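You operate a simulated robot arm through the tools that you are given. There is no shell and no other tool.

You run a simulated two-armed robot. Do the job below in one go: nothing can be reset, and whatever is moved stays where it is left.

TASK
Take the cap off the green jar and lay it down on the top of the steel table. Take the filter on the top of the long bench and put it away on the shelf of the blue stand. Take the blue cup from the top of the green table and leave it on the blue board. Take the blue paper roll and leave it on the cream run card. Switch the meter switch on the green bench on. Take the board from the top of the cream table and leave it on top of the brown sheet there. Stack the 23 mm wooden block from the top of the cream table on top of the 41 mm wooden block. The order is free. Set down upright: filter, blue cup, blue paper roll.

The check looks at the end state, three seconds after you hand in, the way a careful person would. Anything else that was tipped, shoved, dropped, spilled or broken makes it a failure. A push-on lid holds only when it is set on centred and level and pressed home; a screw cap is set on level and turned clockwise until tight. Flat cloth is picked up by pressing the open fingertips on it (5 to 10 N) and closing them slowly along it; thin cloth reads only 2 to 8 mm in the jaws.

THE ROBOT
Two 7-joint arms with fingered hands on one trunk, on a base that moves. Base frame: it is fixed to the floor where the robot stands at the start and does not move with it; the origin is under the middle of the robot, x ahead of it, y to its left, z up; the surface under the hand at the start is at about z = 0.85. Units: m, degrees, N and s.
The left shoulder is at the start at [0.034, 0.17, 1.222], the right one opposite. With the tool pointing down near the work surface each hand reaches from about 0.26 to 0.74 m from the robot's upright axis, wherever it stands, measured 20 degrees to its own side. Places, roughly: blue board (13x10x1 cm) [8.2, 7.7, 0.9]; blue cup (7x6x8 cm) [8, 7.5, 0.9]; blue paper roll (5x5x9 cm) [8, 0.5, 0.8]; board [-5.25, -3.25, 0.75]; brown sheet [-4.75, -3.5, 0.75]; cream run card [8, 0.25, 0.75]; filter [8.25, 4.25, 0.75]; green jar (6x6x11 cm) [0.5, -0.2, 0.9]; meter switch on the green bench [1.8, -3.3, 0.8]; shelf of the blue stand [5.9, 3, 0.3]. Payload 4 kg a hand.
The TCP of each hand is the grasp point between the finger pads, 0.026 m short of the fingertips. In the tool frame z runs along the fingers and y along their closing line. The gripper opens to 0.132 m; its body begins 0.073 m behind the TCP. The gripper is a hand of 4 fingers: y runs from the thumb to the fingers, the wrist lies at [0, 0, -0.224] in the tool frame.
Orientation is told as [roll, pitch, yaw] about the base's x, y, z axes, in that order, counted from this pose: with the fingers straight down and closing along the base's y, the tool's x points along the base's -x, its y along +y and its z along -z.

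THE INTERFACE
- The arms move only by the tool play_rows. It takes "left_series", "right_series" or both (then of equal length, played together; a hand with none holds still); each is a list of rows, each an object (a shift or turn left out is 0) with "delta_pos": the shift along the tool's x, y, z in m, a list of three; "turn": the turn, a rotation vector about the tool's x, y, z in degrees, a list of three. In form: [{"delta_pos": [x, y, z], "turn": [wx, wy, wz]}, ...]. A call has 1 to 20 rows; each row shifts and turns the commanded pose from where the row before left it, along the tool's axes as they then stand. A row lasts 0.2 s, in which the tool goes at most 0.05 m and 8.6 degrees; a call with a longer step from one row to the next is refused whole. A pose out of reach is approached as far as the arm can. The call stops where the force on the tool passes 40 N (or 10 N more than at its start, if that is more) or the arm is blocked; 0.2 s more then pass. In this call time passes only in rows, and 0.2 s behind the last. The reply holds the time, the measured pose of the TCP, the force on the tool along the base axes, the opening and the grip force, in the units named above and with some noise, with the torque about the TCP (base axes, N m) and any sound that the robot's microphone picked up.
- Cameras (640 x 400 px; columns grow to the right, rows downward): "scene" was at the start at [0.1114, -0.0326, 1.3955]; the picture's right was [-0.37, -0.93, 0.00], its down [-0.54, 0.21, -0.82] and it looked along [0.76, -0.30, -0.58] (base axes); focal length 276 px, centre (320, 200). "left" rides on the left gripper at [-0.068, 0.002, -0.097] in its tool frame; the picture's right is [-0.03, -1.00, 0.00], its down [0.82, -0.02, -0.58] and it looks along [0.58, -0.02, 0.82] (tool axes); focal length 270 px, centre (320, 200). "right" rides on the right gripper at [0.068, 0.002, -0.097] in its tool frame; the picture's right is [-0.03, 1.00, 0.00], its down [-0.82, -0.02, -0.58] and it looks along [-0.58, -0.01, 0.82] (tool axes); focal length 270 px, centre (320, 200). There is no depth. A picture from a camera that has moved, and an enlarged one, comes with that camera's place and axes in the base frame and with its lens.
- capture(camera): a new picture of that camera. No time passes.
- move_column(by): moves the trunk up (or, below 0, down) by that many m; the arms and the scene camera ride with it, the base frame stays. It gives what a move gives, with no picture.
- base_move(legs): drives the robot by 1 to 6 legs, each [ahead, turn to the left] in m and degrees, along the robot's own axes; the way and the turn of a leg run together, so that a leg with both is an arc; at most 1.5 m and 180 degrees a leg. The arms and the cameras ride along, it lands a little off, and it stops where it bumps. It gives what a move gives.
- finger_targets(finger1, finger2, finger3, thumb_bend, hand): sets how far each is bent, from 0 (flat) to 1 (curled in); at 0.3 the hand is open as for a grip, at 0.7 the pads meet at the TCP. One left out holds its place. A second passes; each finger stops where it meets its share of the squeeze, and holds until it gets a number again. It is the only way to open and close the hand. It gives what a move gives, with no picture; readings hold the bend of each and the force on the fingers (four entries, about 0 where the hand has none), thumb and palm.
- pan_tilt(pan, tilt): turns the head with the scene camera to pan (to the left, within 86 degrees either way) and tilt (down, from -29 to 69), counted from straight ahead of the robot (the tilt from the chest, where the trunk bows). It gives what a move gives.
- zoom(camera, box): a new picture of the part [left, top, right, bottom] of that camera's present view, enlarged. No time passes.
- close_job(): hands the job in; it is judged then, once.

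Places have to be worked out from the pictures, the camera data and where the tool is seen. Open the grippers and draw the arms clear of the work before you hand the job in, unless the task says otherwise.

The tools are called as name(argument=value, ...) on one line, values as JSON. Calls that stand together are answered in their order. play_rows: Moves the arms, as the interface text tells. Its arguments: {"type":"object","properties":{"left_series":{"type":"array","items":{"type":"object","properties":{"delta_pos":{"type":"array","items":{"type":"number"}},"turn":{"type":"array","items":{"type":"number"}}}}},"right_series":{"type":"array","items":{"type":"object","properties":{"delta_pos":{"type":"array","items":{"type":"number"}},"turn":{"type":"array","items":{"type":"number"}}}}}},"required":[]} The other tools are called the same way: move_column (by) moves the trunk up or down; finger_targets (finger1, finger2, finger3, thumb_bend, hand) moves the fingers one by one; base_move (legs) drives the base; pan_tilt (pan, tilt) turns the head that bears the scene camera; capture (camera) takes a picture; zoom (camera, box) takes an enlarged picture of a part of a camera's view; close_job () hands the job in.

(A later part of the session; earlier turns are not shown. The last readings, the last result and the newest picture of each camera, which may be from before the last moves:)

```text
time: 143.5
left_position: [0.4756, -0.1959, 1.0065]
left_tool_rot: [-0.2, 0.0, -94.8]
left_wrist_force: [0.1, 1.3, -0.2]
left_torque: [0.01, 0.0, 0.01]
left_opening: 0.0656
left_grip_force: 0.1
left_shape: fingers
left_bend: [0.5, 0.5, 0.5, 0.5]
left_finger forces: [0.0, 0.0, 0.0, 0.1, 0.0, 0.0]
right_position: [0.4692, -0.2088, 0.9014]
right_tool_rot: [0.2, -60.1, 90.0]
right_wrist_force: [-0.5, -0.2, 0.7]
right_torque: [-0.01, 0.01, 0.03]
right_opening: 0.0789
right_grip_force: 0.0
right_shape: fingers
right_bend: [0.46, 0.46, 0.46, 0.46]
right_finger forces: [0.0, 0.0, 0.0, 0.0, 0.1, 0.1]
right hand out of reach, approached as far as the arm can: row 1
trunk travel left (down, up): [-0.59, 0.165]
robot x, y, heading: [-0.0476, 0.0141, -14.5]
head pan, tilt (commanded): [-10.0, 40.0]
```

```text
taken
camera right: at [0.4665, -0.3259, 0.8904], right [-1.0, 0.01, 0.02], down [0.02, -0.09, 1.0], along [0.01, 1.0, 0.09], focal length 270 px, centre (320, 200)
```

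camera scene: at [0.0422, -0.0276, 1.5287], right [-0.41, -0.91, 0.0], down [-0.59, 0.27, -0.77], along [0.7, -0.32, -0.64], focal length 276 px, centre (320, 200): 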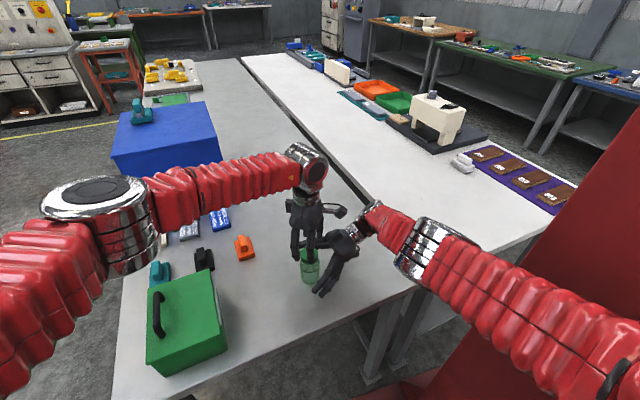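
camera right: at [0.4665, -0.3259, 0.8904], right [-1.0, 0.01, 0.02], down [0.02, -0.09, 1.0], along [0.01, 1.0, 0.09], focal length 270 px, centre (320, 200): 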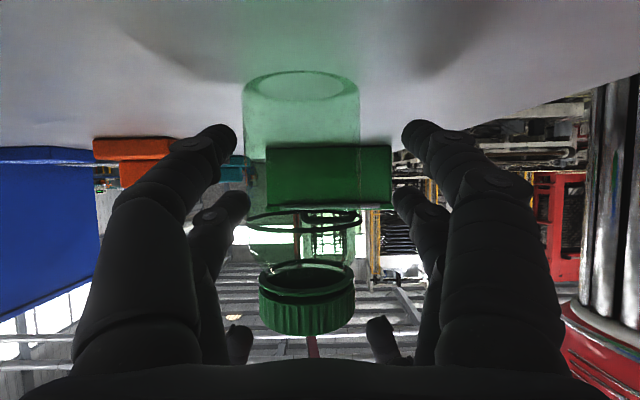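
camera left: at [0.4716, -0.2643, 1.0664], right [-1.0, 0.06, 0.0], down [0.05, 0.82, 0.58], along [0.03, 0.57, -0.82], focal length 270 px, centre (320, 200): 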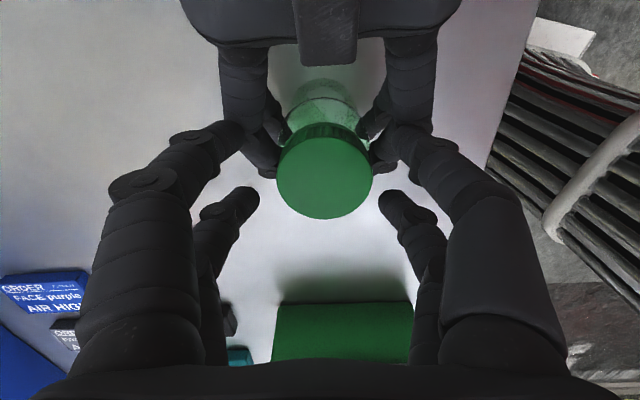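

The right arm is at the end of its reach. I raise both hands 3 cm and lower the trunk 3 cm, which gives the right arm slack, then re-centre it on the jar.

play_rows(right_series=[{"delta_pos": [-0.026, 0, -0.015]}], left_series=[{"delta_pos": [0, 0, -0.03]}])

move_column(by=-0.035)

play_rows(right_series=[{"delta_pos": [0, -0.0085, 0]}, {"delta_pos": [0, 0, 0]}])

capture(camera="right")

```text
time: 143.9
left_position: [0.4755, -0.194, 1.0381]
left_tool_rot: [-0.1, -0.1, -94.8]
left_wrist_force: [-0.5, 1.4, 0.6]
left_torque: [-0.05, 0.0, -0.01]
left_opening: 0.0656
left_grip_force: 0.1
left_shape: fingers
left_bend: [0.5, 0.5, 0.5, 0.5]
left_finger forces: [0.0, 0.0, 0.0, 0.0, 0.1, 0.1]
right_position: [0.4686, -0.2074, 0.9318]
right_tool_rot: [0.2, -59.9, 90.0]
right_wrist_force: [0.3, 0.3, -0.5]
right_torque: [-0.04, -0.01, -0.02]
right_opening: 0.0792
right_grip_force: 0.0
right_shape: fingers
right_bend: [0.46, 0.46, 0.46, 0.46]
right_finger forces: [0.0, 0.0, 0.0, 0.0, 0.0, 0.1]
trunk travel left (down, up): [-0.59, 0.165]
robot x, y, heading: [-0.0529, 0.011, -14.4]
head pan, tilt (commanded): [-10.0, 40.0]
```

```text
time: 144.7
left_position: [0.4761, -0.195, 1.0018]
left_tool_rot: [-0.2, 0.1, -94.7]
left_wrist_force: [0.1, 0.3, -0.6]
left_torque: [-0.05, -0.01, -0.02]
left_opening: 0.066
left_grip_force: 0.1
left_shape: fingers
left_bend: [0.5, 0.5, 0.5, 0.5]
left_finger forces: [0.1, 0.0, 0.0, 0.0, 0.1, 0.0]
right_position: [0.468, -0.2075, 0.8954]
right_tool_rot: [0.2, -60.0, 90.0]
right_wrist_force: [0.2, 0.5, 0.2]
right_torque: [-0.01, 0.03, -0.01]
right_opening: 0.079
right_grip_force: 0.1
right_shape: fingers
right_bend: [0.46, 0.46, 0.46, 0.46]
right_finger forces: [0.0, 0.0, 0.1, 0.0, 0.0, 0.0]
trunk travel left (down, up): [-0.555, 0.2]
robot x, y, heading: [-0.0516, 0.0105, -14.4]
head pan, tilt (commanded): [-10.0, 40.0]
```

```text
time: 145.3
left_position: [0.4754, -0.1964, 1.0015]
left_tool_rot: [-0.2, 0.0, -94.7]
left_wrist_force: [0.0, -0.7, -0.2]
left_torque: [0.04, 0.0, -0.02]
left_opening: 0.066
left_grip_force: 0.1
left_shape: fingers
left_bend: [0.5, 0.5, 0.5, 0.5]
left_finger forces: [0.1, 0.0, 0.0, 0.0, 0.0, 0.0]
right_position: [0.4777, -0.2088, 0.8959]
right_tool_rot: [0.3, -60.0, 90.1]
right_wrist_force: [0.1, 1.2, -0.1]
right_torque: [0.02, 0.0, -0.01]
right_opening: 0.079
right_grip_force: 0.1
right_shape: fingers
right_bend: [0.46, 0.46, 0.46, 0.46]
right_finger forces: [0.0, 0.1, 0.0, 0.0, 0.1, 0.0]
trunk travel left (down, up): [-0.555, 0.2]
robot x, y, heading: [-0.0496, 0.0149, -14.7]
head pan, tilt (commanded): [-10.0, 40.0]
```

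```text
taken
camera right: at [0.4754, -0.3253, 0.8855], right [-1.0, 0.01, 0.02], down [0.02, -0.09, 1.0], along [0.01, 1.0, 0.09], focal length 270 px, centre (320, 200)
```

right: 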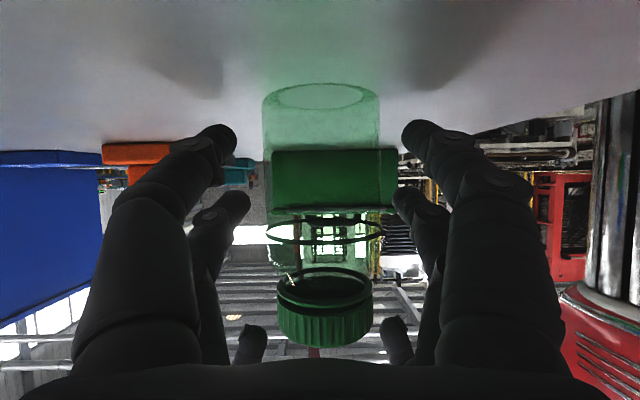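

Now the jar is centred and nearer the fingertips. I close the right hand on it again.

finger_targets(hand="right", finger1=0.58, finger2=0.58, finger3=0.58, thumb_bend=0.56)

finger_targets(hand="right", finger1=0.7, finger2=0.7, finger3=0.7, thumb_bend=0.63)

capture(camera="right")

capture(camera="left")

```text
time: 146.3
left_position: [0.4746, -0.1954, 1.0017]
left_tool_rot: [-0.1, 0.0, -94.8]
left_wrist_force: [-0.1, 0.3, -0.1]
left_torque: [0.01, -0.01, 0.02]
left_opening: 0.0658
left_grip_force: 0.0
left_shape: fingers
left_bend: [0.5, 0.5, 0.5, 0.5]
left_finger forces: [0.0, 0.1, 0.1, 0.0, 0.1, 0.0]
right_position: [0.4778, -0.2081, 0.8953]
right_tool_rot: [0.2, -60.0, 89.9]
right_wrist_force: [-0.8, 0.4, 0.0]
right_torque: [-0.01, 0.03, -0.03]
right_opening: 0.0512
right_grip_force: 2.1
right_shape: fingers
right_bend: [0.54, 0.57, 0.57, 0.55]
right_finger forces: [1.8, 0.0, 0.1, 0.0, 1.8, 0.0]
trunk travel left (down, up): [-0.555, 0.2]
robot x, y, heading: [-0.0514, 0.0146, -14.4]
head pan, tilt (commanded): [-10.0, 40.0]
```

```text
time: 147.3
left_position: [0.4762, -0.1959, 1.0018]
left_tool_rot: [-0.2, 0.0, -94.8]
left_wrist_force: [0.4, -0.4, -0.4]
left_torque: [0.0, -0.01, 0.02]
left_opening: 0.0662
left_grip_force: 0.1
left_shape: fingers
left_bend: [0.5, 0.5, 0.5, 0.5]
left_finger forces: [0.0, 0.1, 0.0, 0.1, 0.0, 0.1]
right_position: [0.4775, -0.2077, 0.8961]
right_tool_rot: [0.2, -60.1, 90.0]
right_wrist_force: [1.4, -0.1, 1.5]
right_torque: [-0.05, 0.01, 0.07]
right_opening: 0.0486
right_grip_force: 13.6
right_shape: fingers
right_bend: [0.54, 0.59, 0.62, 0.59]
right_finger forces: [7.1, 6.0, 6.4, 0.1, 7.5, 0.1]
trunk travel left (down, up): [-0.555, 0.2]
robot x, y, heading: [-0.0525, 0.0097, -14.8]
head pan, tilt (commanded): [-10.0, 40.0]
```

```text
taken
camera right: at [0.4754, -0.3255, 0.8854], right [-1.0, 0.01, 0.02], down [0.02, -0.09, 1.0], along [0.01, 1.0, 0.09], focal length 270 px, centre (320, 200)
```

right: 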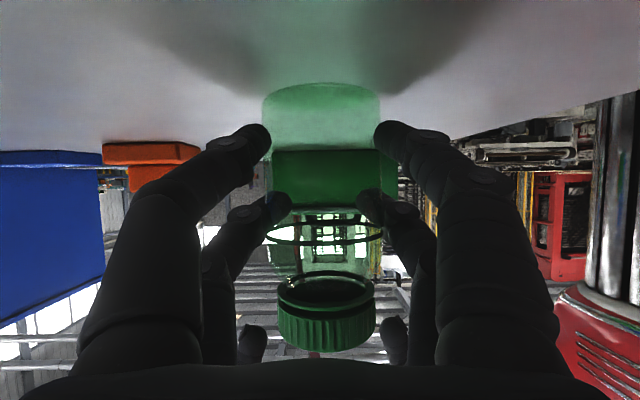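

```text
taken
camera left: at [0.4713, -0.2638, 1.0987], right [-1.0, 0.06, 0.0], down [0.05, 0.81, 0.58], along [0.03, 0.58, -0.82], focal length 270 px, centre (320, 200)
```

left: 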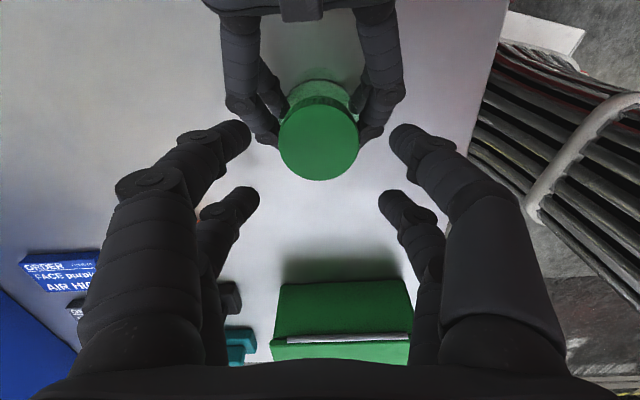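

Right grip is firm (13.6 N). I lower the left hand onto the cap in small steps, watching for contact.

play_rows(left_series=[{"delta_pos": [0, 0, 0.012]}, {"delta_pos": [0, 0, 0.01]}, {"delta_pos": [0, 0, 0.006]}])

capture(camera="left")

zoom(camera="scene", box=[240, 190, 400, 290])

```text
time: 148.1
left_position: [0.4744, -0.1956, 0.9732]
left_tool_rot: [-0.2, 0.0, -95.0]
left_wrist_force: [-0.5, 0.1, -0.6]
left_torque: [-0.02, -0.01, -0.01]
left_opening: 0.0661
left_grip_force: 0.1
left_shape: fingers
left_bend: [0.5, 0.5, 0.5, 0.5]
left_finger forces: [0.1, 0.1, 0.1, 0.1, 0.1, 0.0]
right_position: [0.4771, -0.2087, 0.8963]
right_tool_rot: [0.3, -60.0, 90.0]
right_wrist_force: [1.3, -0.1, 3.1]
right_torque: [-0.06, -0.06, -0.01]
right_opening: 0.0491
right_grip_force: 13.6
right_shape: fingers
right_bend: [0.54, 0.59, 0.62, 0.59]
right_finger forces: [7.1, 6.2, 6.4, 0.0, 7.5, 0.0]
trunk travel left (down, up): [-0.555, 0.2]
robot x, y, heading: [-0.0495, 0.0111, -14.7]
head pan, tilt (commanded): [-10.0, 40.0]
```

```text
taken
camera left: at [0.4712, -0.2637, 1.0705], right [-1.0, 0.06, 0.0], down [0.05, 0.81, 0.58], along [0.03, 0.58, -0.82], focal length 270 px, centre (320, 200)
```

left: 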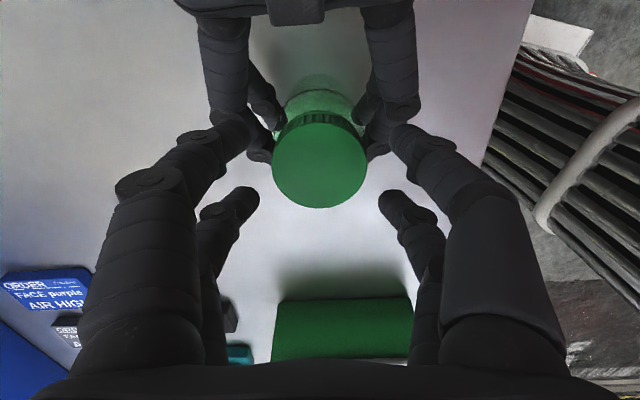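

```text
4.00 times, centred on (320, 240) of scene
camera zoom: at [0.0439, -0.0278, 1.4937], right [-0.41, -0.91, 0.0], down [-0.59, 0.27, -0.77], along [0.7, -0.32, -0.64], focal length 1103 px, centre (320, 40)
```

zoom: 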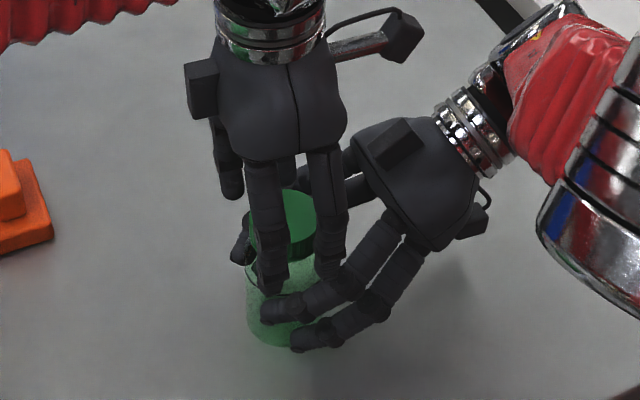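

No contact yet at z=0.973. I close the left fingers almost to the cap, lower another 5 mm, then squeeze.

finger_targets(hand="left", finger1=0.56, finger2=0.56, finger3=0.56, thumb_bend=0.56)

play_rows(left_series=[{"delta_pos": [0, 0, 0.003]}, {"delta_pos": [0, 0, 0.003]}])

finger_targets(hand="left", finger1=0.72, finger2=0.72, finger3=0.72, thumb_bend=0.68)

capture(camera="left")

zoom(camera="scene", box=[240, 190, 400, 290])

```text
time: 149.1
left_position: [0.4761, -0.1952, 0.974]
left_tool_rot: [-0.1, 0.0, -94.8]
left_wrist_force: [0.2, -0.6, 0.9]
left_torque: [0.01, 0.01, 0.01]
left_opening: 0.0462
left_grip_force: 0.1
left_shape: fingers
left_bend: [0.56, 0.56, 0.56, 0.56]
left_finger forces: [0.0, 0.0, 0.1, 0.0, 0.0, 0.0]
right_position: [0.4773, -0.208, 0.8957]
right_tool_rot: [0.2, -60.0, 89.9]
right_wrist_force: [1.2, 0.0, 1.9]
right_torque: [-0.03, -0.03, -0.02]
right_opening: 0.049
right_grip_force: 13.6
right_shape: fingers
right_bend: [0.54, 0.59, 0.62, 0.59]
right_finger forces: [7.1, 6.3, 6.4, 0.0, 7.5, 0.0]
trunk travel left (down, up): [-0.555, 0.2]
robot x, y, heading: [-0.0513, 0.0144, -14.5]
head pan, tilt (commanded): [-10.0, 40.0]
```

```text
time: 149.7
left_position: [0.4755, -0.1949, 0.9679]
left_tool_rot: [-0.2, 0.0, -94.8]
left_wrist_force: [0.2, -0.2, 0.4]
left_torque: [-0.02, 0.01, 0.0]
left_opening: 0.0464
left_grip_force: 0.0
left_shape: fingers
left_bend: [0.56, 0.56, 0.56, 0.56]
left_finger forces: [0.0, 0.0, 0.0, 0.1, 0.1, 0.1]
right_position: [0.4781, -0.2066, 0.8957]
right_tool_rot: [0.3, -60.0, 90.0]
right_wrist_force: [1.4, -0.6, 2.4]
right_torque: [-0.04, -0.05, 0.0]
right_opening: 0.049
right_grip_force: 13.7
right_shape: fingers
right_bend: [0.54, 0.59, 0.62, 0.59]
right_finger forces: [7.2, 6.3, 6.3, 0.0, 7.4, 0.1]
trunk travel left (down, up): [-0.555, 0.2]
robot x, y, heading: [-0.0486, 0.0108, -14.5]
head pan, tilt (commanded): [-10.0, 40.0]
```

```text
time: 150.7
left_position: [0.4767, -0.1949, 0.9684]
left_tool_rot: [-0.2, 0.1, -94.7]
left_wrist_force: [-0.4, -1.2, -2.7]
left_torque: [-0.07, 0.03, 0.01]
left_opening: 0.0351
left_grip_force: 12.8
left_shape: fingers
left_bend: [0.59, 0.66, 0.67, 0.63]
left_finger forces: [7.9, 5.0, 4.6, 0.1, 8.6, 0.1]
right_position: [0.478, -0.2083, 0.8961]
right_tool_rot: [0.2, -59.9, 89.9]
right_wrist_force: [0.9, 1.1, 4.5]
right_torque: [0.01, 0.0, 0.01]
right_opening: 0.0487
right_grip_force: 13.6
right_shape: fingers
right_bend: [0.54, 0.59, 0.62, 0.59]
right_finger forces: [7.2, 5.9, 6.5, 0.1, 7.4, 0.0]
trunk travel left (down, up): [-0.555, 0.2]
robot x, y, heading: [-0.0481, 0.0111, -14.2]
head pan, tilt (commanded): [-10.0, 40.0]
```

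```text
taken
camera left: at [0.4712, -0.2638, 1.0643], right [-1.0, 0.06, 0.0], down [0.05, 0.81, 0.58], along [0.03, 0.58, -0.82], focal length 270 px, centre (320, 200)
```

left: 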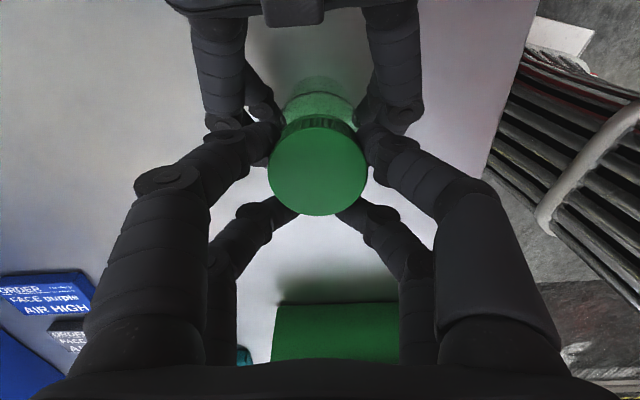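

```text
4.00 times, centred on (320, 240) of scene
camera zoom: at [0.044, -0.0279, 1.4936], right [-0.41, -0.91, 0.0], down [-0.59, 0.27, -0.77], along [0.7, -0.32, -0.64], focal length 1103 px, centre (320, 40)
```

zoom: 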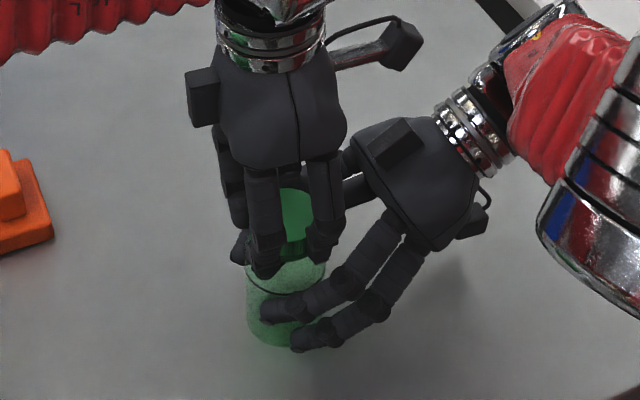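

Both hands now hold: left on the cap (13 N), right on the body (14 N). I turn counter-clockwise 32° and check torque.

play_rows(left_series=[{"turn": [0, 0, -6]}, {"turn": [0, 0, -6]}, {"turn": [0, 0, -6]}, {"turn": [0, 0, -6]}])

capture(camera="left")

capture(camera="right")

```text
time: 151.7
left_position: [0.4746, -0.1955, 0.9678]
left_tool_rot: [-0.2, 0.1, -70.7]
left_wrist_force: [-3.6, -0.8, -2.0]
left_torque: [-0.11, 0.06, -0.01]
left_opening: 0.0346
left_grip_force: 13.3
left_shape: fingers
left_bend: [0.59, 0.67, 0.67, 0.63]
left_finger forces: [6.8, 4.9, 5.1, 0.0, 9.6, 0.0]
right_position: [0.477, -0.208, 0.8957]
right_tool_rot: [0.2, -60.0, 90.1]
right_wrist_force: [4.0, 1.0, 3.6]
right_torque: [-0.01, 0.15, -0.04]
right_opening: 0.0489
right_grip_force: 14.4
right_shape: fingers
right_bend: [0.54, 0.6, 0.61, 0.59]
right_finger forces: [6.9, 5.7, 7.8, 0.0, 7.8, 0.0]
trunk travel left (down, up): [-0.555, 0.2]
robot x, y, heading: [-0.0487, 0.0126, -14.6]
head pan, tilt (commanded): [-10.0, 40.0]
```

```text
taken
camera left: at [0.4991, -0.2598, 1.0644], right [-0.94, -0.35, 0.0], down [-0.29, 0.76, 0.58], along [-0.21, 0.54, -0.82], focal length 270 px, centre (320, 200)
```

left: 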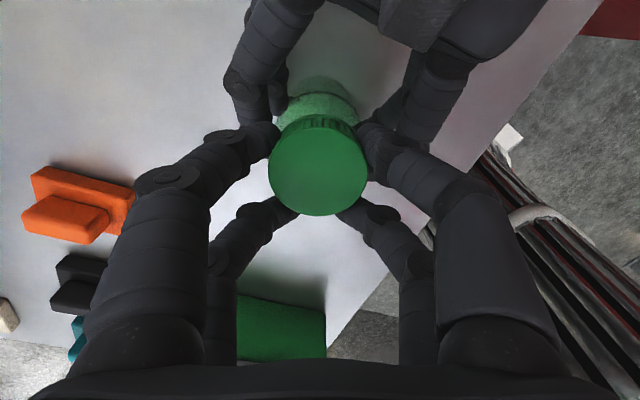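

```text
taken
camera right: at [0.4754, -0.3254, 0.8854], right [-1.0, 0.01, 0.02], down [0.02, -0.09, 1.0], along [0.01, 1.0, 0.09], focal length 270 px, centre (320, 200)
```

right: 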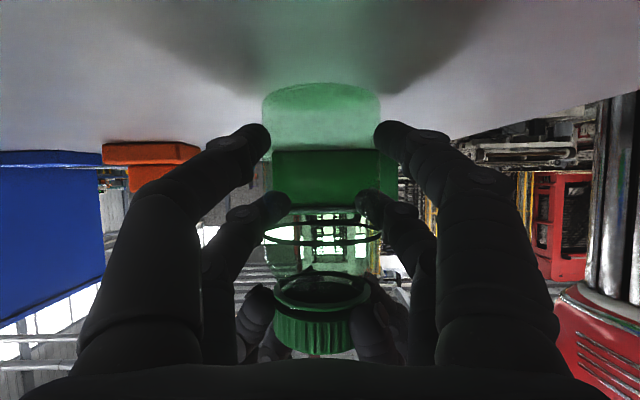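

Cap turns with the hand with little torque. I continue the stroke carefully toward yaw -25°.

play_rows(left_series=[{"turn": [0, 0, -6]}, {"turn": [0, 0, -6]}, {"turn": [0, 0, -6]}, {"turn": [0, 0, -6]}, {"turn": [0, 0, -6]}, {"turn": [0, 0, -6]}, {"turn": [0, 0, -6]}])

capture(camera="left")

capture(camera="right")

zoom(camera="scene", box=[240, 190, 400, 290])

```text
time: 153.3
left_position: [0.4752, -0.196, 0.9694]
left_tool_rot: [-0.1, 0.2, -28.6]
left_wrist_force: [-5.3, -5.5, -2.5]
left_torque: [-0.21, 0.07, -0.07]
left_opening: 0.0345
left_grip_force: 14.0
left_shape: fingers
left_bend: [0.59, 0.67, 0.67, 0.63]
left_finger forces: [6.0, 4.7, 6.7, 0.0, 10.3, 0.0]
right_position: [0.4786, -0.2068, 0.8949]
right_tool_rot: [0.2, -60.0, 90.0]
right_wrist_force: [5.1, 5.4, 2.0]
right_torque: [-0.14, 0.31, 0.02]
right_opening: 0.0486
right_grip_force: 16.5
right_shape: fingers
right_bend: [0.55, 0.6, 0.6, 0.59]
right_finger forces: [7.1, 6.8, 9.6, 0.1, 8.6, 0.0]
trunk travel left (down, up): [-0.555, 0.2]
robot x, y, heading: [-0.0514, 0.0128, -14.7]
head pan, tilt (commanded): [-10.0, 40.0]
```

```text
taken
camera left: at [0.5358, -0.2271, 1.0647], right [-0.46, -0.89, 0.0], down [-0.72, 0.37, 0.58], along [-0.52, 0.26, -0.81], focal length 270 px, centre (320, 200)
```

left: 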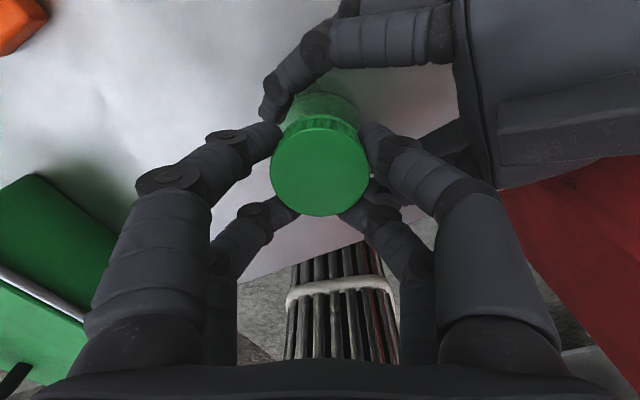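

```text
taken
camera right: at [0.4755, -0.3252, 0.8853], right [-1.0, 0.01, 0.02], down [0.02, -0.09, 1.0], along [0.01, 1.0, 0.09], focal length 270 px, centre (320, 200)
```

right: 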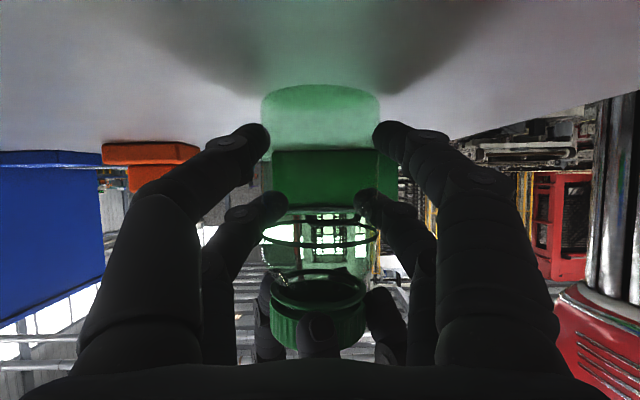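

```text
4.00 times, centred on (320, 240) of scene
camera zoom: at [0.044, -0.0279, 1.4937], right [-0.41, -0.91, 0.0], down [-0.59, 0.27, -0.77], along [0.7, -0.32, -0.64], focal length 1103 px, centre (320, 40)
```

zoom: 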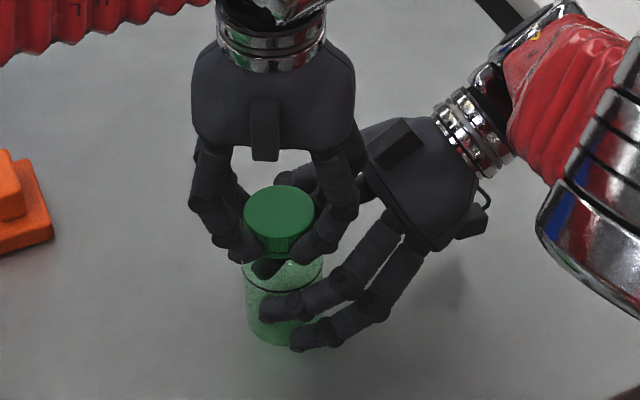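

66° done; torque (~0.07 N·m) is far below what the right grip could slip at, so the cap is turning on the jar. I release slightly, lift, wind back to -100° and regrip.

finger_targets(hand="left", finger1=0.55, finger2=0.55, finger3=0.55, thumb_bend=0.55)

play_rows(left_series=[{"delta_pos": [0, 0, -0.02]}, {"delta_pos": [0, 0, -0.025]}])

capture(camera="left")

zoom(camera="scene", box=[240, 190, 400, 290])

```text
time: 154.3
left_position: [0.4753, -0.1962, 0.9679]
left_tool_rot: [-0.1, 0.2, -28.8]
left_wrist_force: [-0.3, -0.1, -0.3]
left_torque: [-0.03, -0.03, 0.01]
left_opening: 0.0491
left_grip_force: 0.1
left_shape: fingers
left_bend: [0.55, 0.55, 0.55, 0.55]
left_finger forces: [0.0, 0.1, 0.0, 0.0, 0.0, 0.0]
right_position: [0.4774, -0.2089, 0.8957]
right_tool_rot: [0.2, -59.9, 89.9]
right_wrist_force: [0.7, -1.2, 3.1]
right_torque: [-0.09, 0.01, -0.03]
right_opening: 0.0484
right_grip_force: 14.1
right_shape: fingers
right_bend: [0.55, 0.59, 0.62, 0.59]
right_finger forces: [7.4, 6.8, 6.2, 0.0, 7.4, 0.0]
trunk travel left (down, up): [-0.555, 0.2]
robot x, y, heading: [-0.054, 0.0131, -14.5]
head pan, tilt (commanded): [-10.0, 40.0]
```

```text
time: 154.9
left_position: [0.4748, -0.1951, 1.0137]
left_tool_rot: [-0.1, 0.2, -28.9]
left_wrist_force: [0.0, -0.3, 0.4]
left_torque: [-0.01, 0.02, 0.02]
left_opening: 0.049
left_grip_force: 0.0
left_shape: fingers
left_bend: [0.55, 0.55, 0.55, 0.55]
left_finger forces: [0.0, 0.1, 0.1, 0.0, 0.0, 0.0]
right_position: [0.4796, -0.2084, 0.8961]
right_tool_rot: [0.2, -60.1, 90.0]
right_wrist_force: [0.3, -1.2, 1.6]
right_torque: [-0.1, 0.0, 0.01]
right_opening: 0.0484
right_grip_force: 14.1
right_shape: fingers
right_bend: [0.55, 0.59, 0.62, 0.59]
right_finger forces: [7.5, 6.7, 6.0, 0.1, 7.4, 0.0]
trunk travel left (down, up): [-0.555, 0.2]
robot x, y, heading: [-0.0502, 0.0109, -14.5]
head pan, tilt (commanded): [-10.0, 40.0]
```

```text
taken
camera left: at [0.5358, -0.227, 1.1102], right [-0.46, -0.89, 0.0], down [-0.72, 0.38, 0.58], along [-0.52, 0.27, -0.81], focal length 270 px, centre (320, 200)
```

left: 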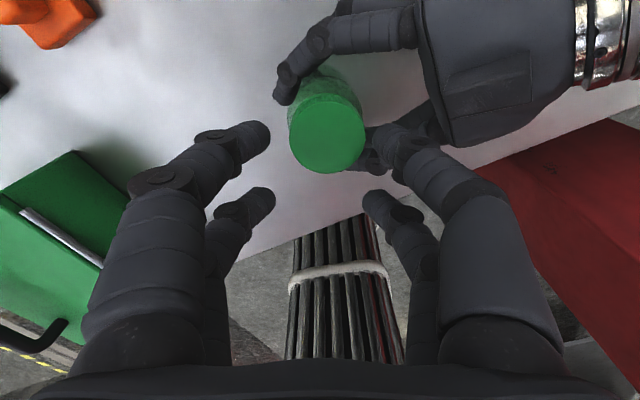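

```text
4.00 times, centred on (320, 240) of scene
camera zoom: at [0.0437, -0.0278, 1.4937], right [-0.41, -0.91, 0.0], down [-0.59, 0.27, -0.77], along [0.7, -0.32, -0.64], focal length 1103 px, centre (320, 40)
```

zoom: 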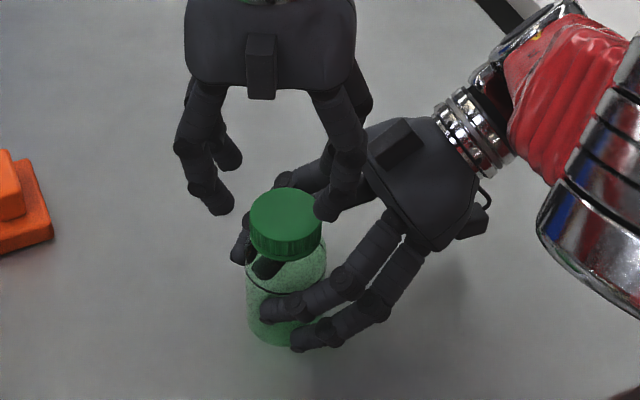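

The cap has turned and I can see it sits about 5 mm more toward -y than the left hand's axis. I rotate back to -100°, correct the centre, and descend again with the fingers slightly open.

finger_targets(hand="left", finger1=0.51, finger2=0.51, finger3=0.51, thumb_bend=0.51)

play_rows(left_series=[{"turn": [0, 0, 7.9]}, {"turn": [0, 0, 7.9]}, {"turn": [0, 0, 7.9]}, {"turn": [0, 0, 7.9]}, {"turn": [0, 0, 7.9]}, {"turn": [0, 0, 7.9]}, {"turn": [0, 0, 7.9]}, {"turn": [0, 0, 7.9]}, {"turn": [0, 0, 7.9]}, {"delta_pos": [-0.004, 0.0008, 0]}, {"delta_pos": [0, 0, 0.012]}, {"delta_pos": [0, 0, 0.012]}, {"delta_pos": [0, 0, 0.01]}, {"delta_pos": [0, 0, 0.006]}])

capture(camera="left")

```text
time: 155.9
left_position: [0.4759, -0.1955, 1.0142]
left_tool_rot: [-0.2, 0.3, -28.8]
left_wrist_force: [0.7, 0.5, 1.0]
left_torque: [-0.02, 0.04, 0.03]
left_opening: 0.062
left_grip_force: 0.0
left_shape: fingers
left_bend: [0.51, 0.51, 0.51, 0.51]
left_finger forces: [0.0, 0.1, 0.1, 0.1, 0.0, 0.0]
right_position: [0.4782, -0.2084, 0.8958]
right_tool_rot: [0.1, -60.1, 90.0]
right_wrist_force: [-0.8, -0.3, 2.4]
right_torque: [-0.03, -0.04, -0.01]
right_opening: 0.0486
right_grip_force: 13.7
right_shape: fingers
right_bend: [0.55, 0.59, 0.62, 0.59]
right_finger forces: [7.3, 6.8, 6.0, 0.0, 7.3, 0.1]
trunk travel left (down, up): [-0.555, 0.2]
robot x, y, heading: [-0.0512, 0.0136, -14.6]
head pan, tilt (commanded): [-10.0, 40.0]
```

```text
time: 158.9
left_position: [0.475, -0.1994, 0.9737]
left_tool_rot: [-0.2, 0.0, -100.1]
left_wrist_force: [-0.1, 0.5, -0.2]
left_torque: [-0.01, 0.0, 0.0]
left_opening: 0.0617
left_grip_force: 0.0
left_shape: fingers
left_bend: [0.51, 0.51, 0.51, 0.51]
left_finger forces: [0.0, 0.0, 0.0, 0.1, 0.1, 0.0]
right_position: [0.4782, -0.2075, 0.8946]
right_tool_rot: [0.2, -60.0, 90.0]
right_wrist_force: [1.0, 0.1, 2.6]
right_torque: [-0.07, 0.02, -0.01]
right_opening: 0.0486
right_grip_force: 13.7
right_shape: fingers
right_bend: [0.55, 0.59, 0.62, 0.59]
right_finger forces: [7.4, 6.7, 6.0, 0.1, 7.2, 0.0]
trunk travel left (down, up): [-0.555, 0.2]
robot x, y, heading: [-0.0458, 0.0141, -14.4]
head pan, tilt (commanded): [-10.0, 40.0]
```

```text
taken
camera left: at [0.4653, -0.2675, 1.0693], right [-0.99, 0.15, 0.0], down [0.12, 0.81, 0.58], along [0.08, 0.57, -0.82], focal length 270 px, centre (320, 200)
```

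left: 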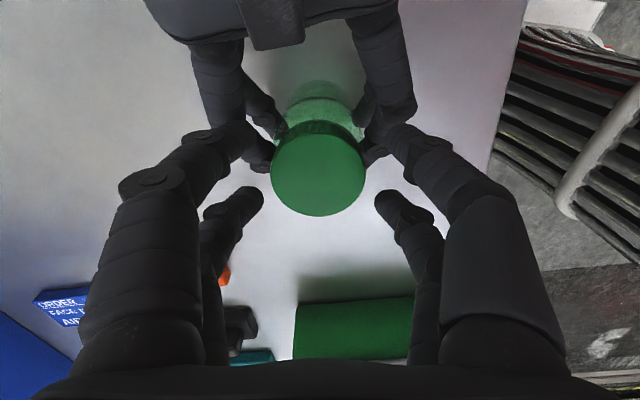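

Aligned and clear of contact. I close on the cap and turn again, this time through ~75°.

finger_targets(hand="left", finger1=0.56, finger2=0.56, finger3=0.56, thumb_bend=0.56)

play_rows(left_series=[{"delta_pos": [0, 0, 0.004]}])

finger_targets(hand="left", finger1=0.72, finger2=0.72, finger3=0.72, thumb_bend=0.68)

play_rows(left_series=[{"turn": [0, 0, -7]}, {"turn": [0, 0, -7]}, {"turn": [0, 0, -7]}, {"turn": [0, 0, -7]}, {"turn": [0, 0, -7]}, {"turn": [0, 0, -7]}, {"turn": [0, 0, -7]}, {"turn": [0, 0, -7]}, {"turn": [0, 0, -7]}, {"turn": [0, 0, -7]}])

capture(camera="left")

zoom(camera="scene", box=[240, 190, 400, 290])

```text
time: 159.9
left_position: [0.476, -0.1992, 0.9726]
left_tool_rot: [-0.1, -0.1, -100.0]
left_wrist_force: [0.9, -0.1, -0.3]
left_torque: [0.0, -0.01, 0.0]
left_opening: 0.0461
left_grip_force: 0.1
left_shape: fingers
left_bend: [0.56, 0.56, 0.56, 0.56]
left_finger forces: [0.1, 0.0, 0.0, 0.1, 0.0, 0.0]
right_position: [0.478, -0.2082, 0.8953]
right_tool_rot: [0.2, -59.9, 90.0]
right_wrist_force: [-0.3, -0.4, 2.5]
right_torque: [-0.08, 0.02, -0.03]
right_opening: 0.0488
right_grip_force: 14.1
right_shape: fingers
right_bend: [0.55, 0.59, 0.62, 0.59]
right_finger forces: [7.4, 6.8, 6.0, 0.1, 7.3, 0.1]
trunk travel left (down, up): [-0.555, 0.2]
robot x, y, heading: [-0.0515, 0.0142, -14.6]
head pan, tilt (commanded): [-10.0, 40.0]
```

```text
time: 160.3
left_position: [0.476, -0.2004, 0.969]
left_tool_rot: [-0.2, 0.0, -100.0]
left_wrist_force: [0.0, -0.8, -0.3]
left_torque: [0.02, 0.01, -0.01]
left_opening: 0.0465
left_grip_force: 0.0
left_shape: fingers
left_bend: [0.56, 0.56, 0.56, 0.56]
left_finger forces: [0.0, 0.0, 0.0, 0.1, 0.1, 0.0]
right_position: [0.4773, -0.2085, 0.8967]
right_tool_rot: [0.1, -60.0, 90.0]
right_wrist_force: [0.6, -0.2, 2.2]
right_torque: [-0.06, 0.02, 0.0]
right_opening: 0.0483
right_grip_force: 13.2
right_shape: fingers
right_bend: [0.55, 0.59, 0.62, 0.59]
right_finger forces: [7.4, 6.8, 5.9, 0.1, 7.3, 0.0]
trunk travel left (down, up): [-0.555, 0.2]
robot x, y, heading: [-0.0526, 0.0138, -14.3]
head pan, tilt (commanded): [-10.0, 40.0]
```

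```text
time: 161.3
left_position: [0.476, -0.2001, 0.9693]
left_tool_rot: [-0.2, -0.1, -99.8]
left_wrist_force: [0.9, 0.1, -2.2]
left_torque: [0.02, 0.0, 0.01]
left_opening: 0.0305
left_grip_force: 12.8
left_shape: fingers
left_bend: [0.6, 0.62, 0.63, 0.64]
left_finger forces: [7.1, 6.3, 5.1, 0.0, 7.2, 0.1]
right_position: [0.4778, -0.208, 0.896]
right_tool_rot: [0.2, -60.1, 90.0]
right_wrist_force: [-0.6, -0.3, 3.6]
right_torque: [-0.03, 0.0, -0.04]
right_opening: 0.0484
right_grip_force: 14.4
right_shape: fingers
right_bend: [0.55, 0.59, 0.62, 0.59]
right_finger forces: [7.4, 6.3, 6.0, 0.0, 7.1, 0.1]
trunk travel left (down, up): [-0.555, 0.2]
robot x, y, heading: [-0.0461, 0.0071, -14.5]
head pan, tilt (commanded): [-10.0, 40.0]
```

```text
time: 163.5
left_position: [0.4761, -0.1994, 0.9682]
left_tool_rot: [-0.1, 0.3, -29.8]
left_wrist_force: [-0.5, -3.0, 0.0]
left_torque: [-0.07, -0.05, -0.07]
left_opening: 0.0302
left_grip_force: 14.3
left_shape: fingers
left_bend: [0.61, 0.62, 0.63, 0.64]
left_finger forces: [7.2, 5.7, 6.2, 0.1, 8.7, 0.0]
right_position: [0.4773, -0.208, 0.896]
right_tool_rot: [0.2, -60.0, 89.9]
right_wrist_force: [0.6, 2.9, -0.2]
right_torque: [-0.13, 0.06, -0.01]
right_opening: 0.0483
right_grip_force: 14.9
right_shape: fingers
right_bend: [0.55, 0.59, 0.62, 0.59]
right_finger forces: [7.6, 6.7, 8.0, 0.1, 7.1, 0.1]
trunk travel left (down, up): [-0.555, 0.2]
robot x, y, heading: [-0.049, 0.0111, -14.6]
head pan, tilt (commanded): [-10.0, 40.0]
```

```text
taken
camera left: at [0.5356, -0.2322, 1.0655], right [-0.48, -0.88, 0.0], down [-0.72, 0.39, 0.58], along [-0.51, 0.27, -0.81], focal length 270 px, centre (320, 200)
```

left: 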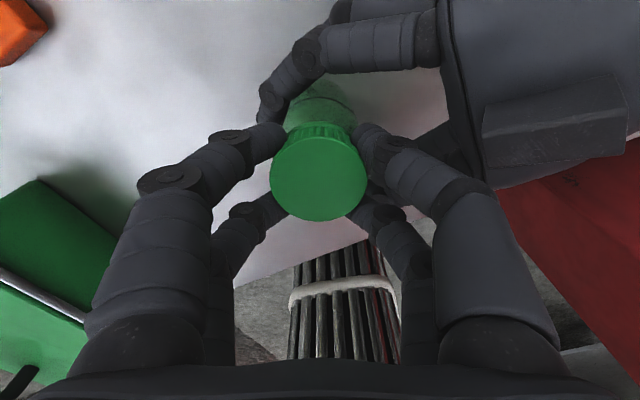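

```text
4.00 times, centred on (320, 240) of scene
camera zoom: at [0.044, -0.0279, 1.4937], right [-0.41, -0.91, 0.0], down [-0.59, 0.27, -0.77], along [0.7, -0.32, -0.64], focal length 1103 px, centre (320, 40)
```

zoom: 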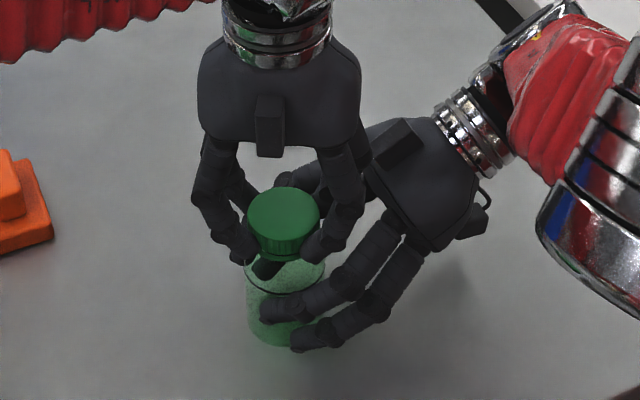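

Smooth this time (total ≈136°). I do a gentle 4 mm lift test.

play_rows(left_series=[{"delta_pos": [0, 0, -0.002]}, {"delta_pos": [0, 0, -0.002]}])

capture(camera="right")

```text
time: 164.1
left_position: [0.4761, -0.1997, 0.9712]
left_tool_rot: [-0.1, 0.2, -30.0]
left_wrist_force: [0.3, -2.8, -10.0]
left_torque: [-0.08, -0.03, -0.04]
left_opening: 0.0303
left_grip_force: 13.6
left_shape: fingers
left_bend: [0.61, 0.62, 0.63, 0.64]
left_finger forces: [7.2, 5.3, 5.3, 0.1, 8.4, 0.1]
right_position: [0.4776, -0.2077, 0.8969]
right_tool_rot: [0.1, -60.1, 90.1]
right_wrist_force: [-0.1, 2.4, 8.6]
right_torque: [0.02, 0.08, 0.02]
right_opening: 0.0483
right_grip_force: 15.2
right_shape: fingers
right_bend: [0.55, 0.59, 0.62, 0.59]
right_finger forces: [7.7, 7.8, 7.2, 0.0, 7.2, 0.0]
trunk travel left (down, up): [-0.555, 0.2]
robot x, y, heading: [-0.0535, 0.0078, -14.6]
head pan, tilt (commanded): [-10.0, 40.0]
```

```text
taken
camera right: at [0.476, -0.3253, 0.8861], right [-1.0, 0.01, 0.02], down [0.02, -0.09, 1.0], along [0.01, 1.0, 0.09], focal length 270 px, centre (320, 200)
```

right: 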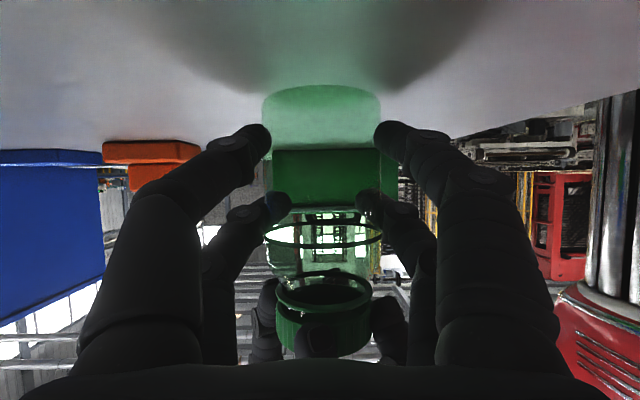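

Still engaged (10 N). I go back down 4 mm and do another stroke, this time opening only slightly and winding back in place by 85°.

play_rows(left_series=[{"delta_pos": [0, 0, 0.003]}])

finger_targets(hand="left", finger1=0.52, finger2=0.52, finger3=0.52, thumb_bend=0.52)

play_rows(left_series=[{"turn": [0, 0, 8.5]}, {"turn": [0, 0, 8.5]}, {"turn": [0, 0, 8.5]}, {"turn": [0, 0, 8.5]}, {"turn": [0, 0, 8.5]}, {"turn": [0, 0, 8.5]}, {"turn": [0, 0, 8.5]}, {"turn": [0, 0, 8.5]}, {"turn": [0, 0, 8.5]}, {"turn": [0, 0, 8.5]}])

capture(camera="left")

```text
time: 164.5
left_position: [0.4759, -0.1999, 0.9695]
left_tool_rot: [0.0, 0.2, -29.9]
left_wrist_force: [-1.9, -1.9, -4.6]
left_torque: [-0.03, -0.01, 0.01]
left_opening: 0.0306
left_grip_force: 13.5
left_shape: fingers
left_bend: [0.61, 0.62, 0.63, 0.64]
left_finger forces: [6.8, 6.1, 5.8, 0.1, 8.5, 0.1]
right_position: [0.4773, -0.2084, 0.8959]
right_tool_rot: [0.3, -60.0, 89.8]
right_wrist_force: [0.7, 1.8, 4.8]
right_torque: [-0.04, 0.12, -0.03]
right_opening: 0.0486
right_grip_force: 15.1
right_shape: fingers
right_bend: [0.55, 0.59, 0.62, 0.59]
right_finger forces: [7.6, 7.0, 7.2, 0.0, 7.3, 0.0]
trunk travel left (down, up): [-0.555, 0.2]
robot x, y, heading: [-0.0504, 0.0145, -14.4]
head pan, tilt (commanded): [-10.0, 40.0]
```

```text
time: 165.5
left_position: [0.4755, -0.1992, 0.9708]
left_tool_rot: [0.1, 0.2, -29.9]
left_wrist_force: [0.0, 0.0, -1.4]
left_torque: [0.02, -0.01, -0.01]
left_opening: 0.0585
left_grip_force: 0.1
left_shape: fingers
left_bend: [0.52, 0.52, 0.52, 0.52]
left_finger forces: [0.1, 0.1, 0.1, 0.0, 0.0, 0.0]
right_position: [0.4771, -0.2091, 0.8962]
right_tool_rot: [0.3, -60.0, 89.9]
right_wrist_force: [0.9, -1.7, 2.3]
right_torque: [-0.1, -0.01, -0.02]
right_opening: 0.0488
right_grip_force: 13.5
right_shape: fingers
right_bend: [0.55, 0.59, 0.62, 0.59]
right_finger forces: [7.4, 6.6, 6.0, 0.1, 7.5, 0.0]
trunk travel left (down, up): [-0.555, 0.2]
robot x, y, heading: [-0.0497, 0.0129, -14.7]
head pan, tilt (commanded): [-10.0, 40.0]
```

```text
time: 167.7
left_position: [0.4752, -0.1995, 0.9705]
left_tool_rot: [-0.3, -0.1, -115.1]
left_wrist_force: [0.6, 0.5, 0.4]
left_torque: [-0.01, -0.02, 0.0]
left_opening: 0.0585
left_grip_force: 0.0
left_shape: fingers
left_bend: [0.52, 0.52, 0.52, 0.52]
left_finger forces: [0.0, 0.0, 0.1, 0.1, 0.0, 0.1]
right_position: [0.4775, -0.2079, 0.8961]
right_tool_rot: [0.2, -60.0, 90.0]
right_wrist_force: [-0.2, 0.5, 2.6]
right_torque: [-0.04, 0.02, 0.01]
right_opening: 0.0487
right_grip_force: 13.4
right_shape: fingers
right_bend: [0.55, 0.59, 0.62, 0.59]
right_finger forces: [7.5, 6.3, 5.7, 0.0, 7.1, 0.0]
trunk travel left (down, up): [-0.555, 0.2]
robot x, y, heading: [-0.0495, 0.0135, -14.6]
head pan, tilt (commanded): [-10.0, 40.0]
```

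```text
taken
camera left: at [0.4478, -0.2624, 1.0669], right [-0.92, 0.4, 0.0], down [0.33, 0.75, 0.58], along [0.23, 0.53, -0.82], focal length 270 px, centre (320, 200)
```

left: 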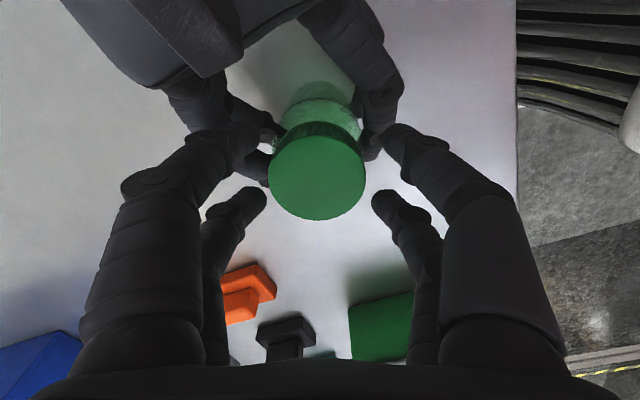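

Winding back in place works without touching anything. I squeeze and turn another 85°.

finger_targets(hand="left", finger1=0.72, finger2=0.72, finger3=0.72, thumb_bend=0.68)

play_rows(left_series=[{"turn": [0, 0, -8.5]}, {"turn": [0, 0, -8.5]}, {"turn": [0, 0, -8.5]}, {"turn": [0, 0, -8.5]}, {"turn": [0, 0, -8.5]}, {"turn": [0, 0, -8.5]}, {"turn": [0, 0, -8.5]}, {"turn": [0, 0, -8.5]}, {"turn": [0, 0, -8.5]}, {"turn": [0, 0, -8.5]}])

capture(camera="left")

zoom(camera="scene", box=[240, 190, 400, 290])

```text
time: 168.7
left_position: [0.4754, -0.1996, 0.9701]
left_tool_rot: [-0.2, -0.1, -114.8]
left_wrist_force: [0.3, -1.0, -1.5]
left_torque: [-0.03, 0.01, 0.02]
left_opening: 0.029
left_grip_force: 13.0
left_shape: fingers
left_bend: [0.6, 0.62, 0.64, 0.64]
left_finger forces: [6.5, 6.4, 5.5, 0.0, 6.6, 0.0]
right_position: [0.4771, -0.2084, 0.8951]
right_tool_rot: [0.3, -60.0, 90.0]
right_wrist_force: [0.1, -0.4, 2.3]
right_torque: [-0.02, -0.02, 0.04]
right_opening: 0.0487
right_grip_force: 13.6
right_shape: fingers
right_bend: [0.54, 0.59, 0.62, 0.59]
right_finger forces: [7.6, 6.6, 6.1, 0.0, 7.0, 0.0]
trunk travel left (down, up): [-0.555, 0.2]
robot x, y, heading: [-0.0521, 0.0088, -14.3]
head pan, tilt (commanded): [-10.0, 40.0]
```

```text
time: 170.9
left_position: [0.4763, -0.1985, 0.9702]
left_tool_rot: [0.0, 0.2, -29.8]
left_wrist_force: [-1.5, -1.4, -0.2]
left_torque: [-0.05, 0.02, -0.07]
left_opening: 0.0291
left_grip_force: 14.0
left_shape: fingers
left_bend: [0.61, 0.62, 0.64, 0.64]
left_finger forces: [6.6, 6.4, 7.2, 0.0, 7.6, 0.1]
right_position: [0.4776, -0.2082, 0.8959]
right_tool_rot: [0.1, -60.0, 90.0]
right_wrist_force: [1.1, 2.0, 0.1]
right_torque: [-0.1, 0.04, 0.01]
right_opening: 0.0486
right_grip_force: 13.9
right_shape: fingers
right_bend: [0.54, 0.59, 0.62, 0.59]
right_finger forces: [7.6, 6.2, 7.0, 0.1, 7.3, 0.0]
trunk travel left (down, up): [-0.555, 0.2]
robot x, y, heading: [-0.0496, 0.0079, -14.3]
head pan, tilt (commanded): [-10.0, 40.0]
```

```text
taken
camera left: at [0.5356, -0.2322, 1.066], right [-0.47, -0.88, 0.0], down [-0.72, 0.39, 0.58], along [-0.51, 0.27, -0.81], focal length 270 px, centre (320, 200)
```

left: 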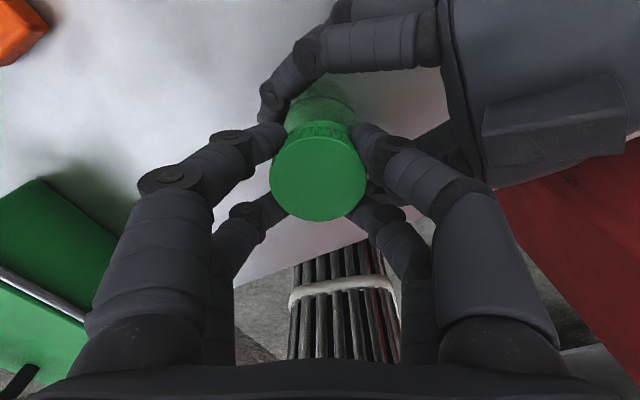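

```text
4.00 times, centred on (320, 240) of scene
camera zoom: at [0.044, -0.0278, 1.4937], right [-0.41, -0.91, 0.0], down [-0.59, 0.27, -0.77], along [0.7, -0.32, -0.64], focal length 1103 px, centre (320, 40)
```

zoom: 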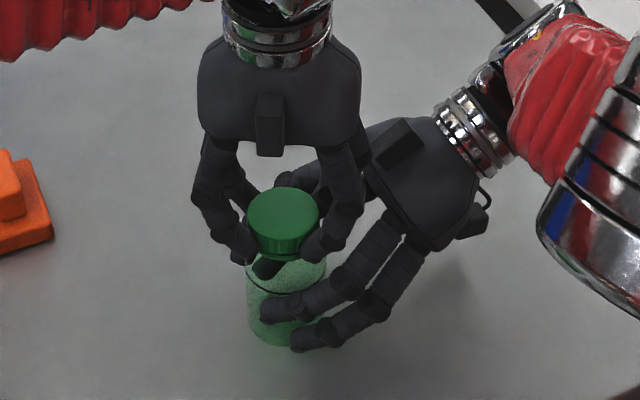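

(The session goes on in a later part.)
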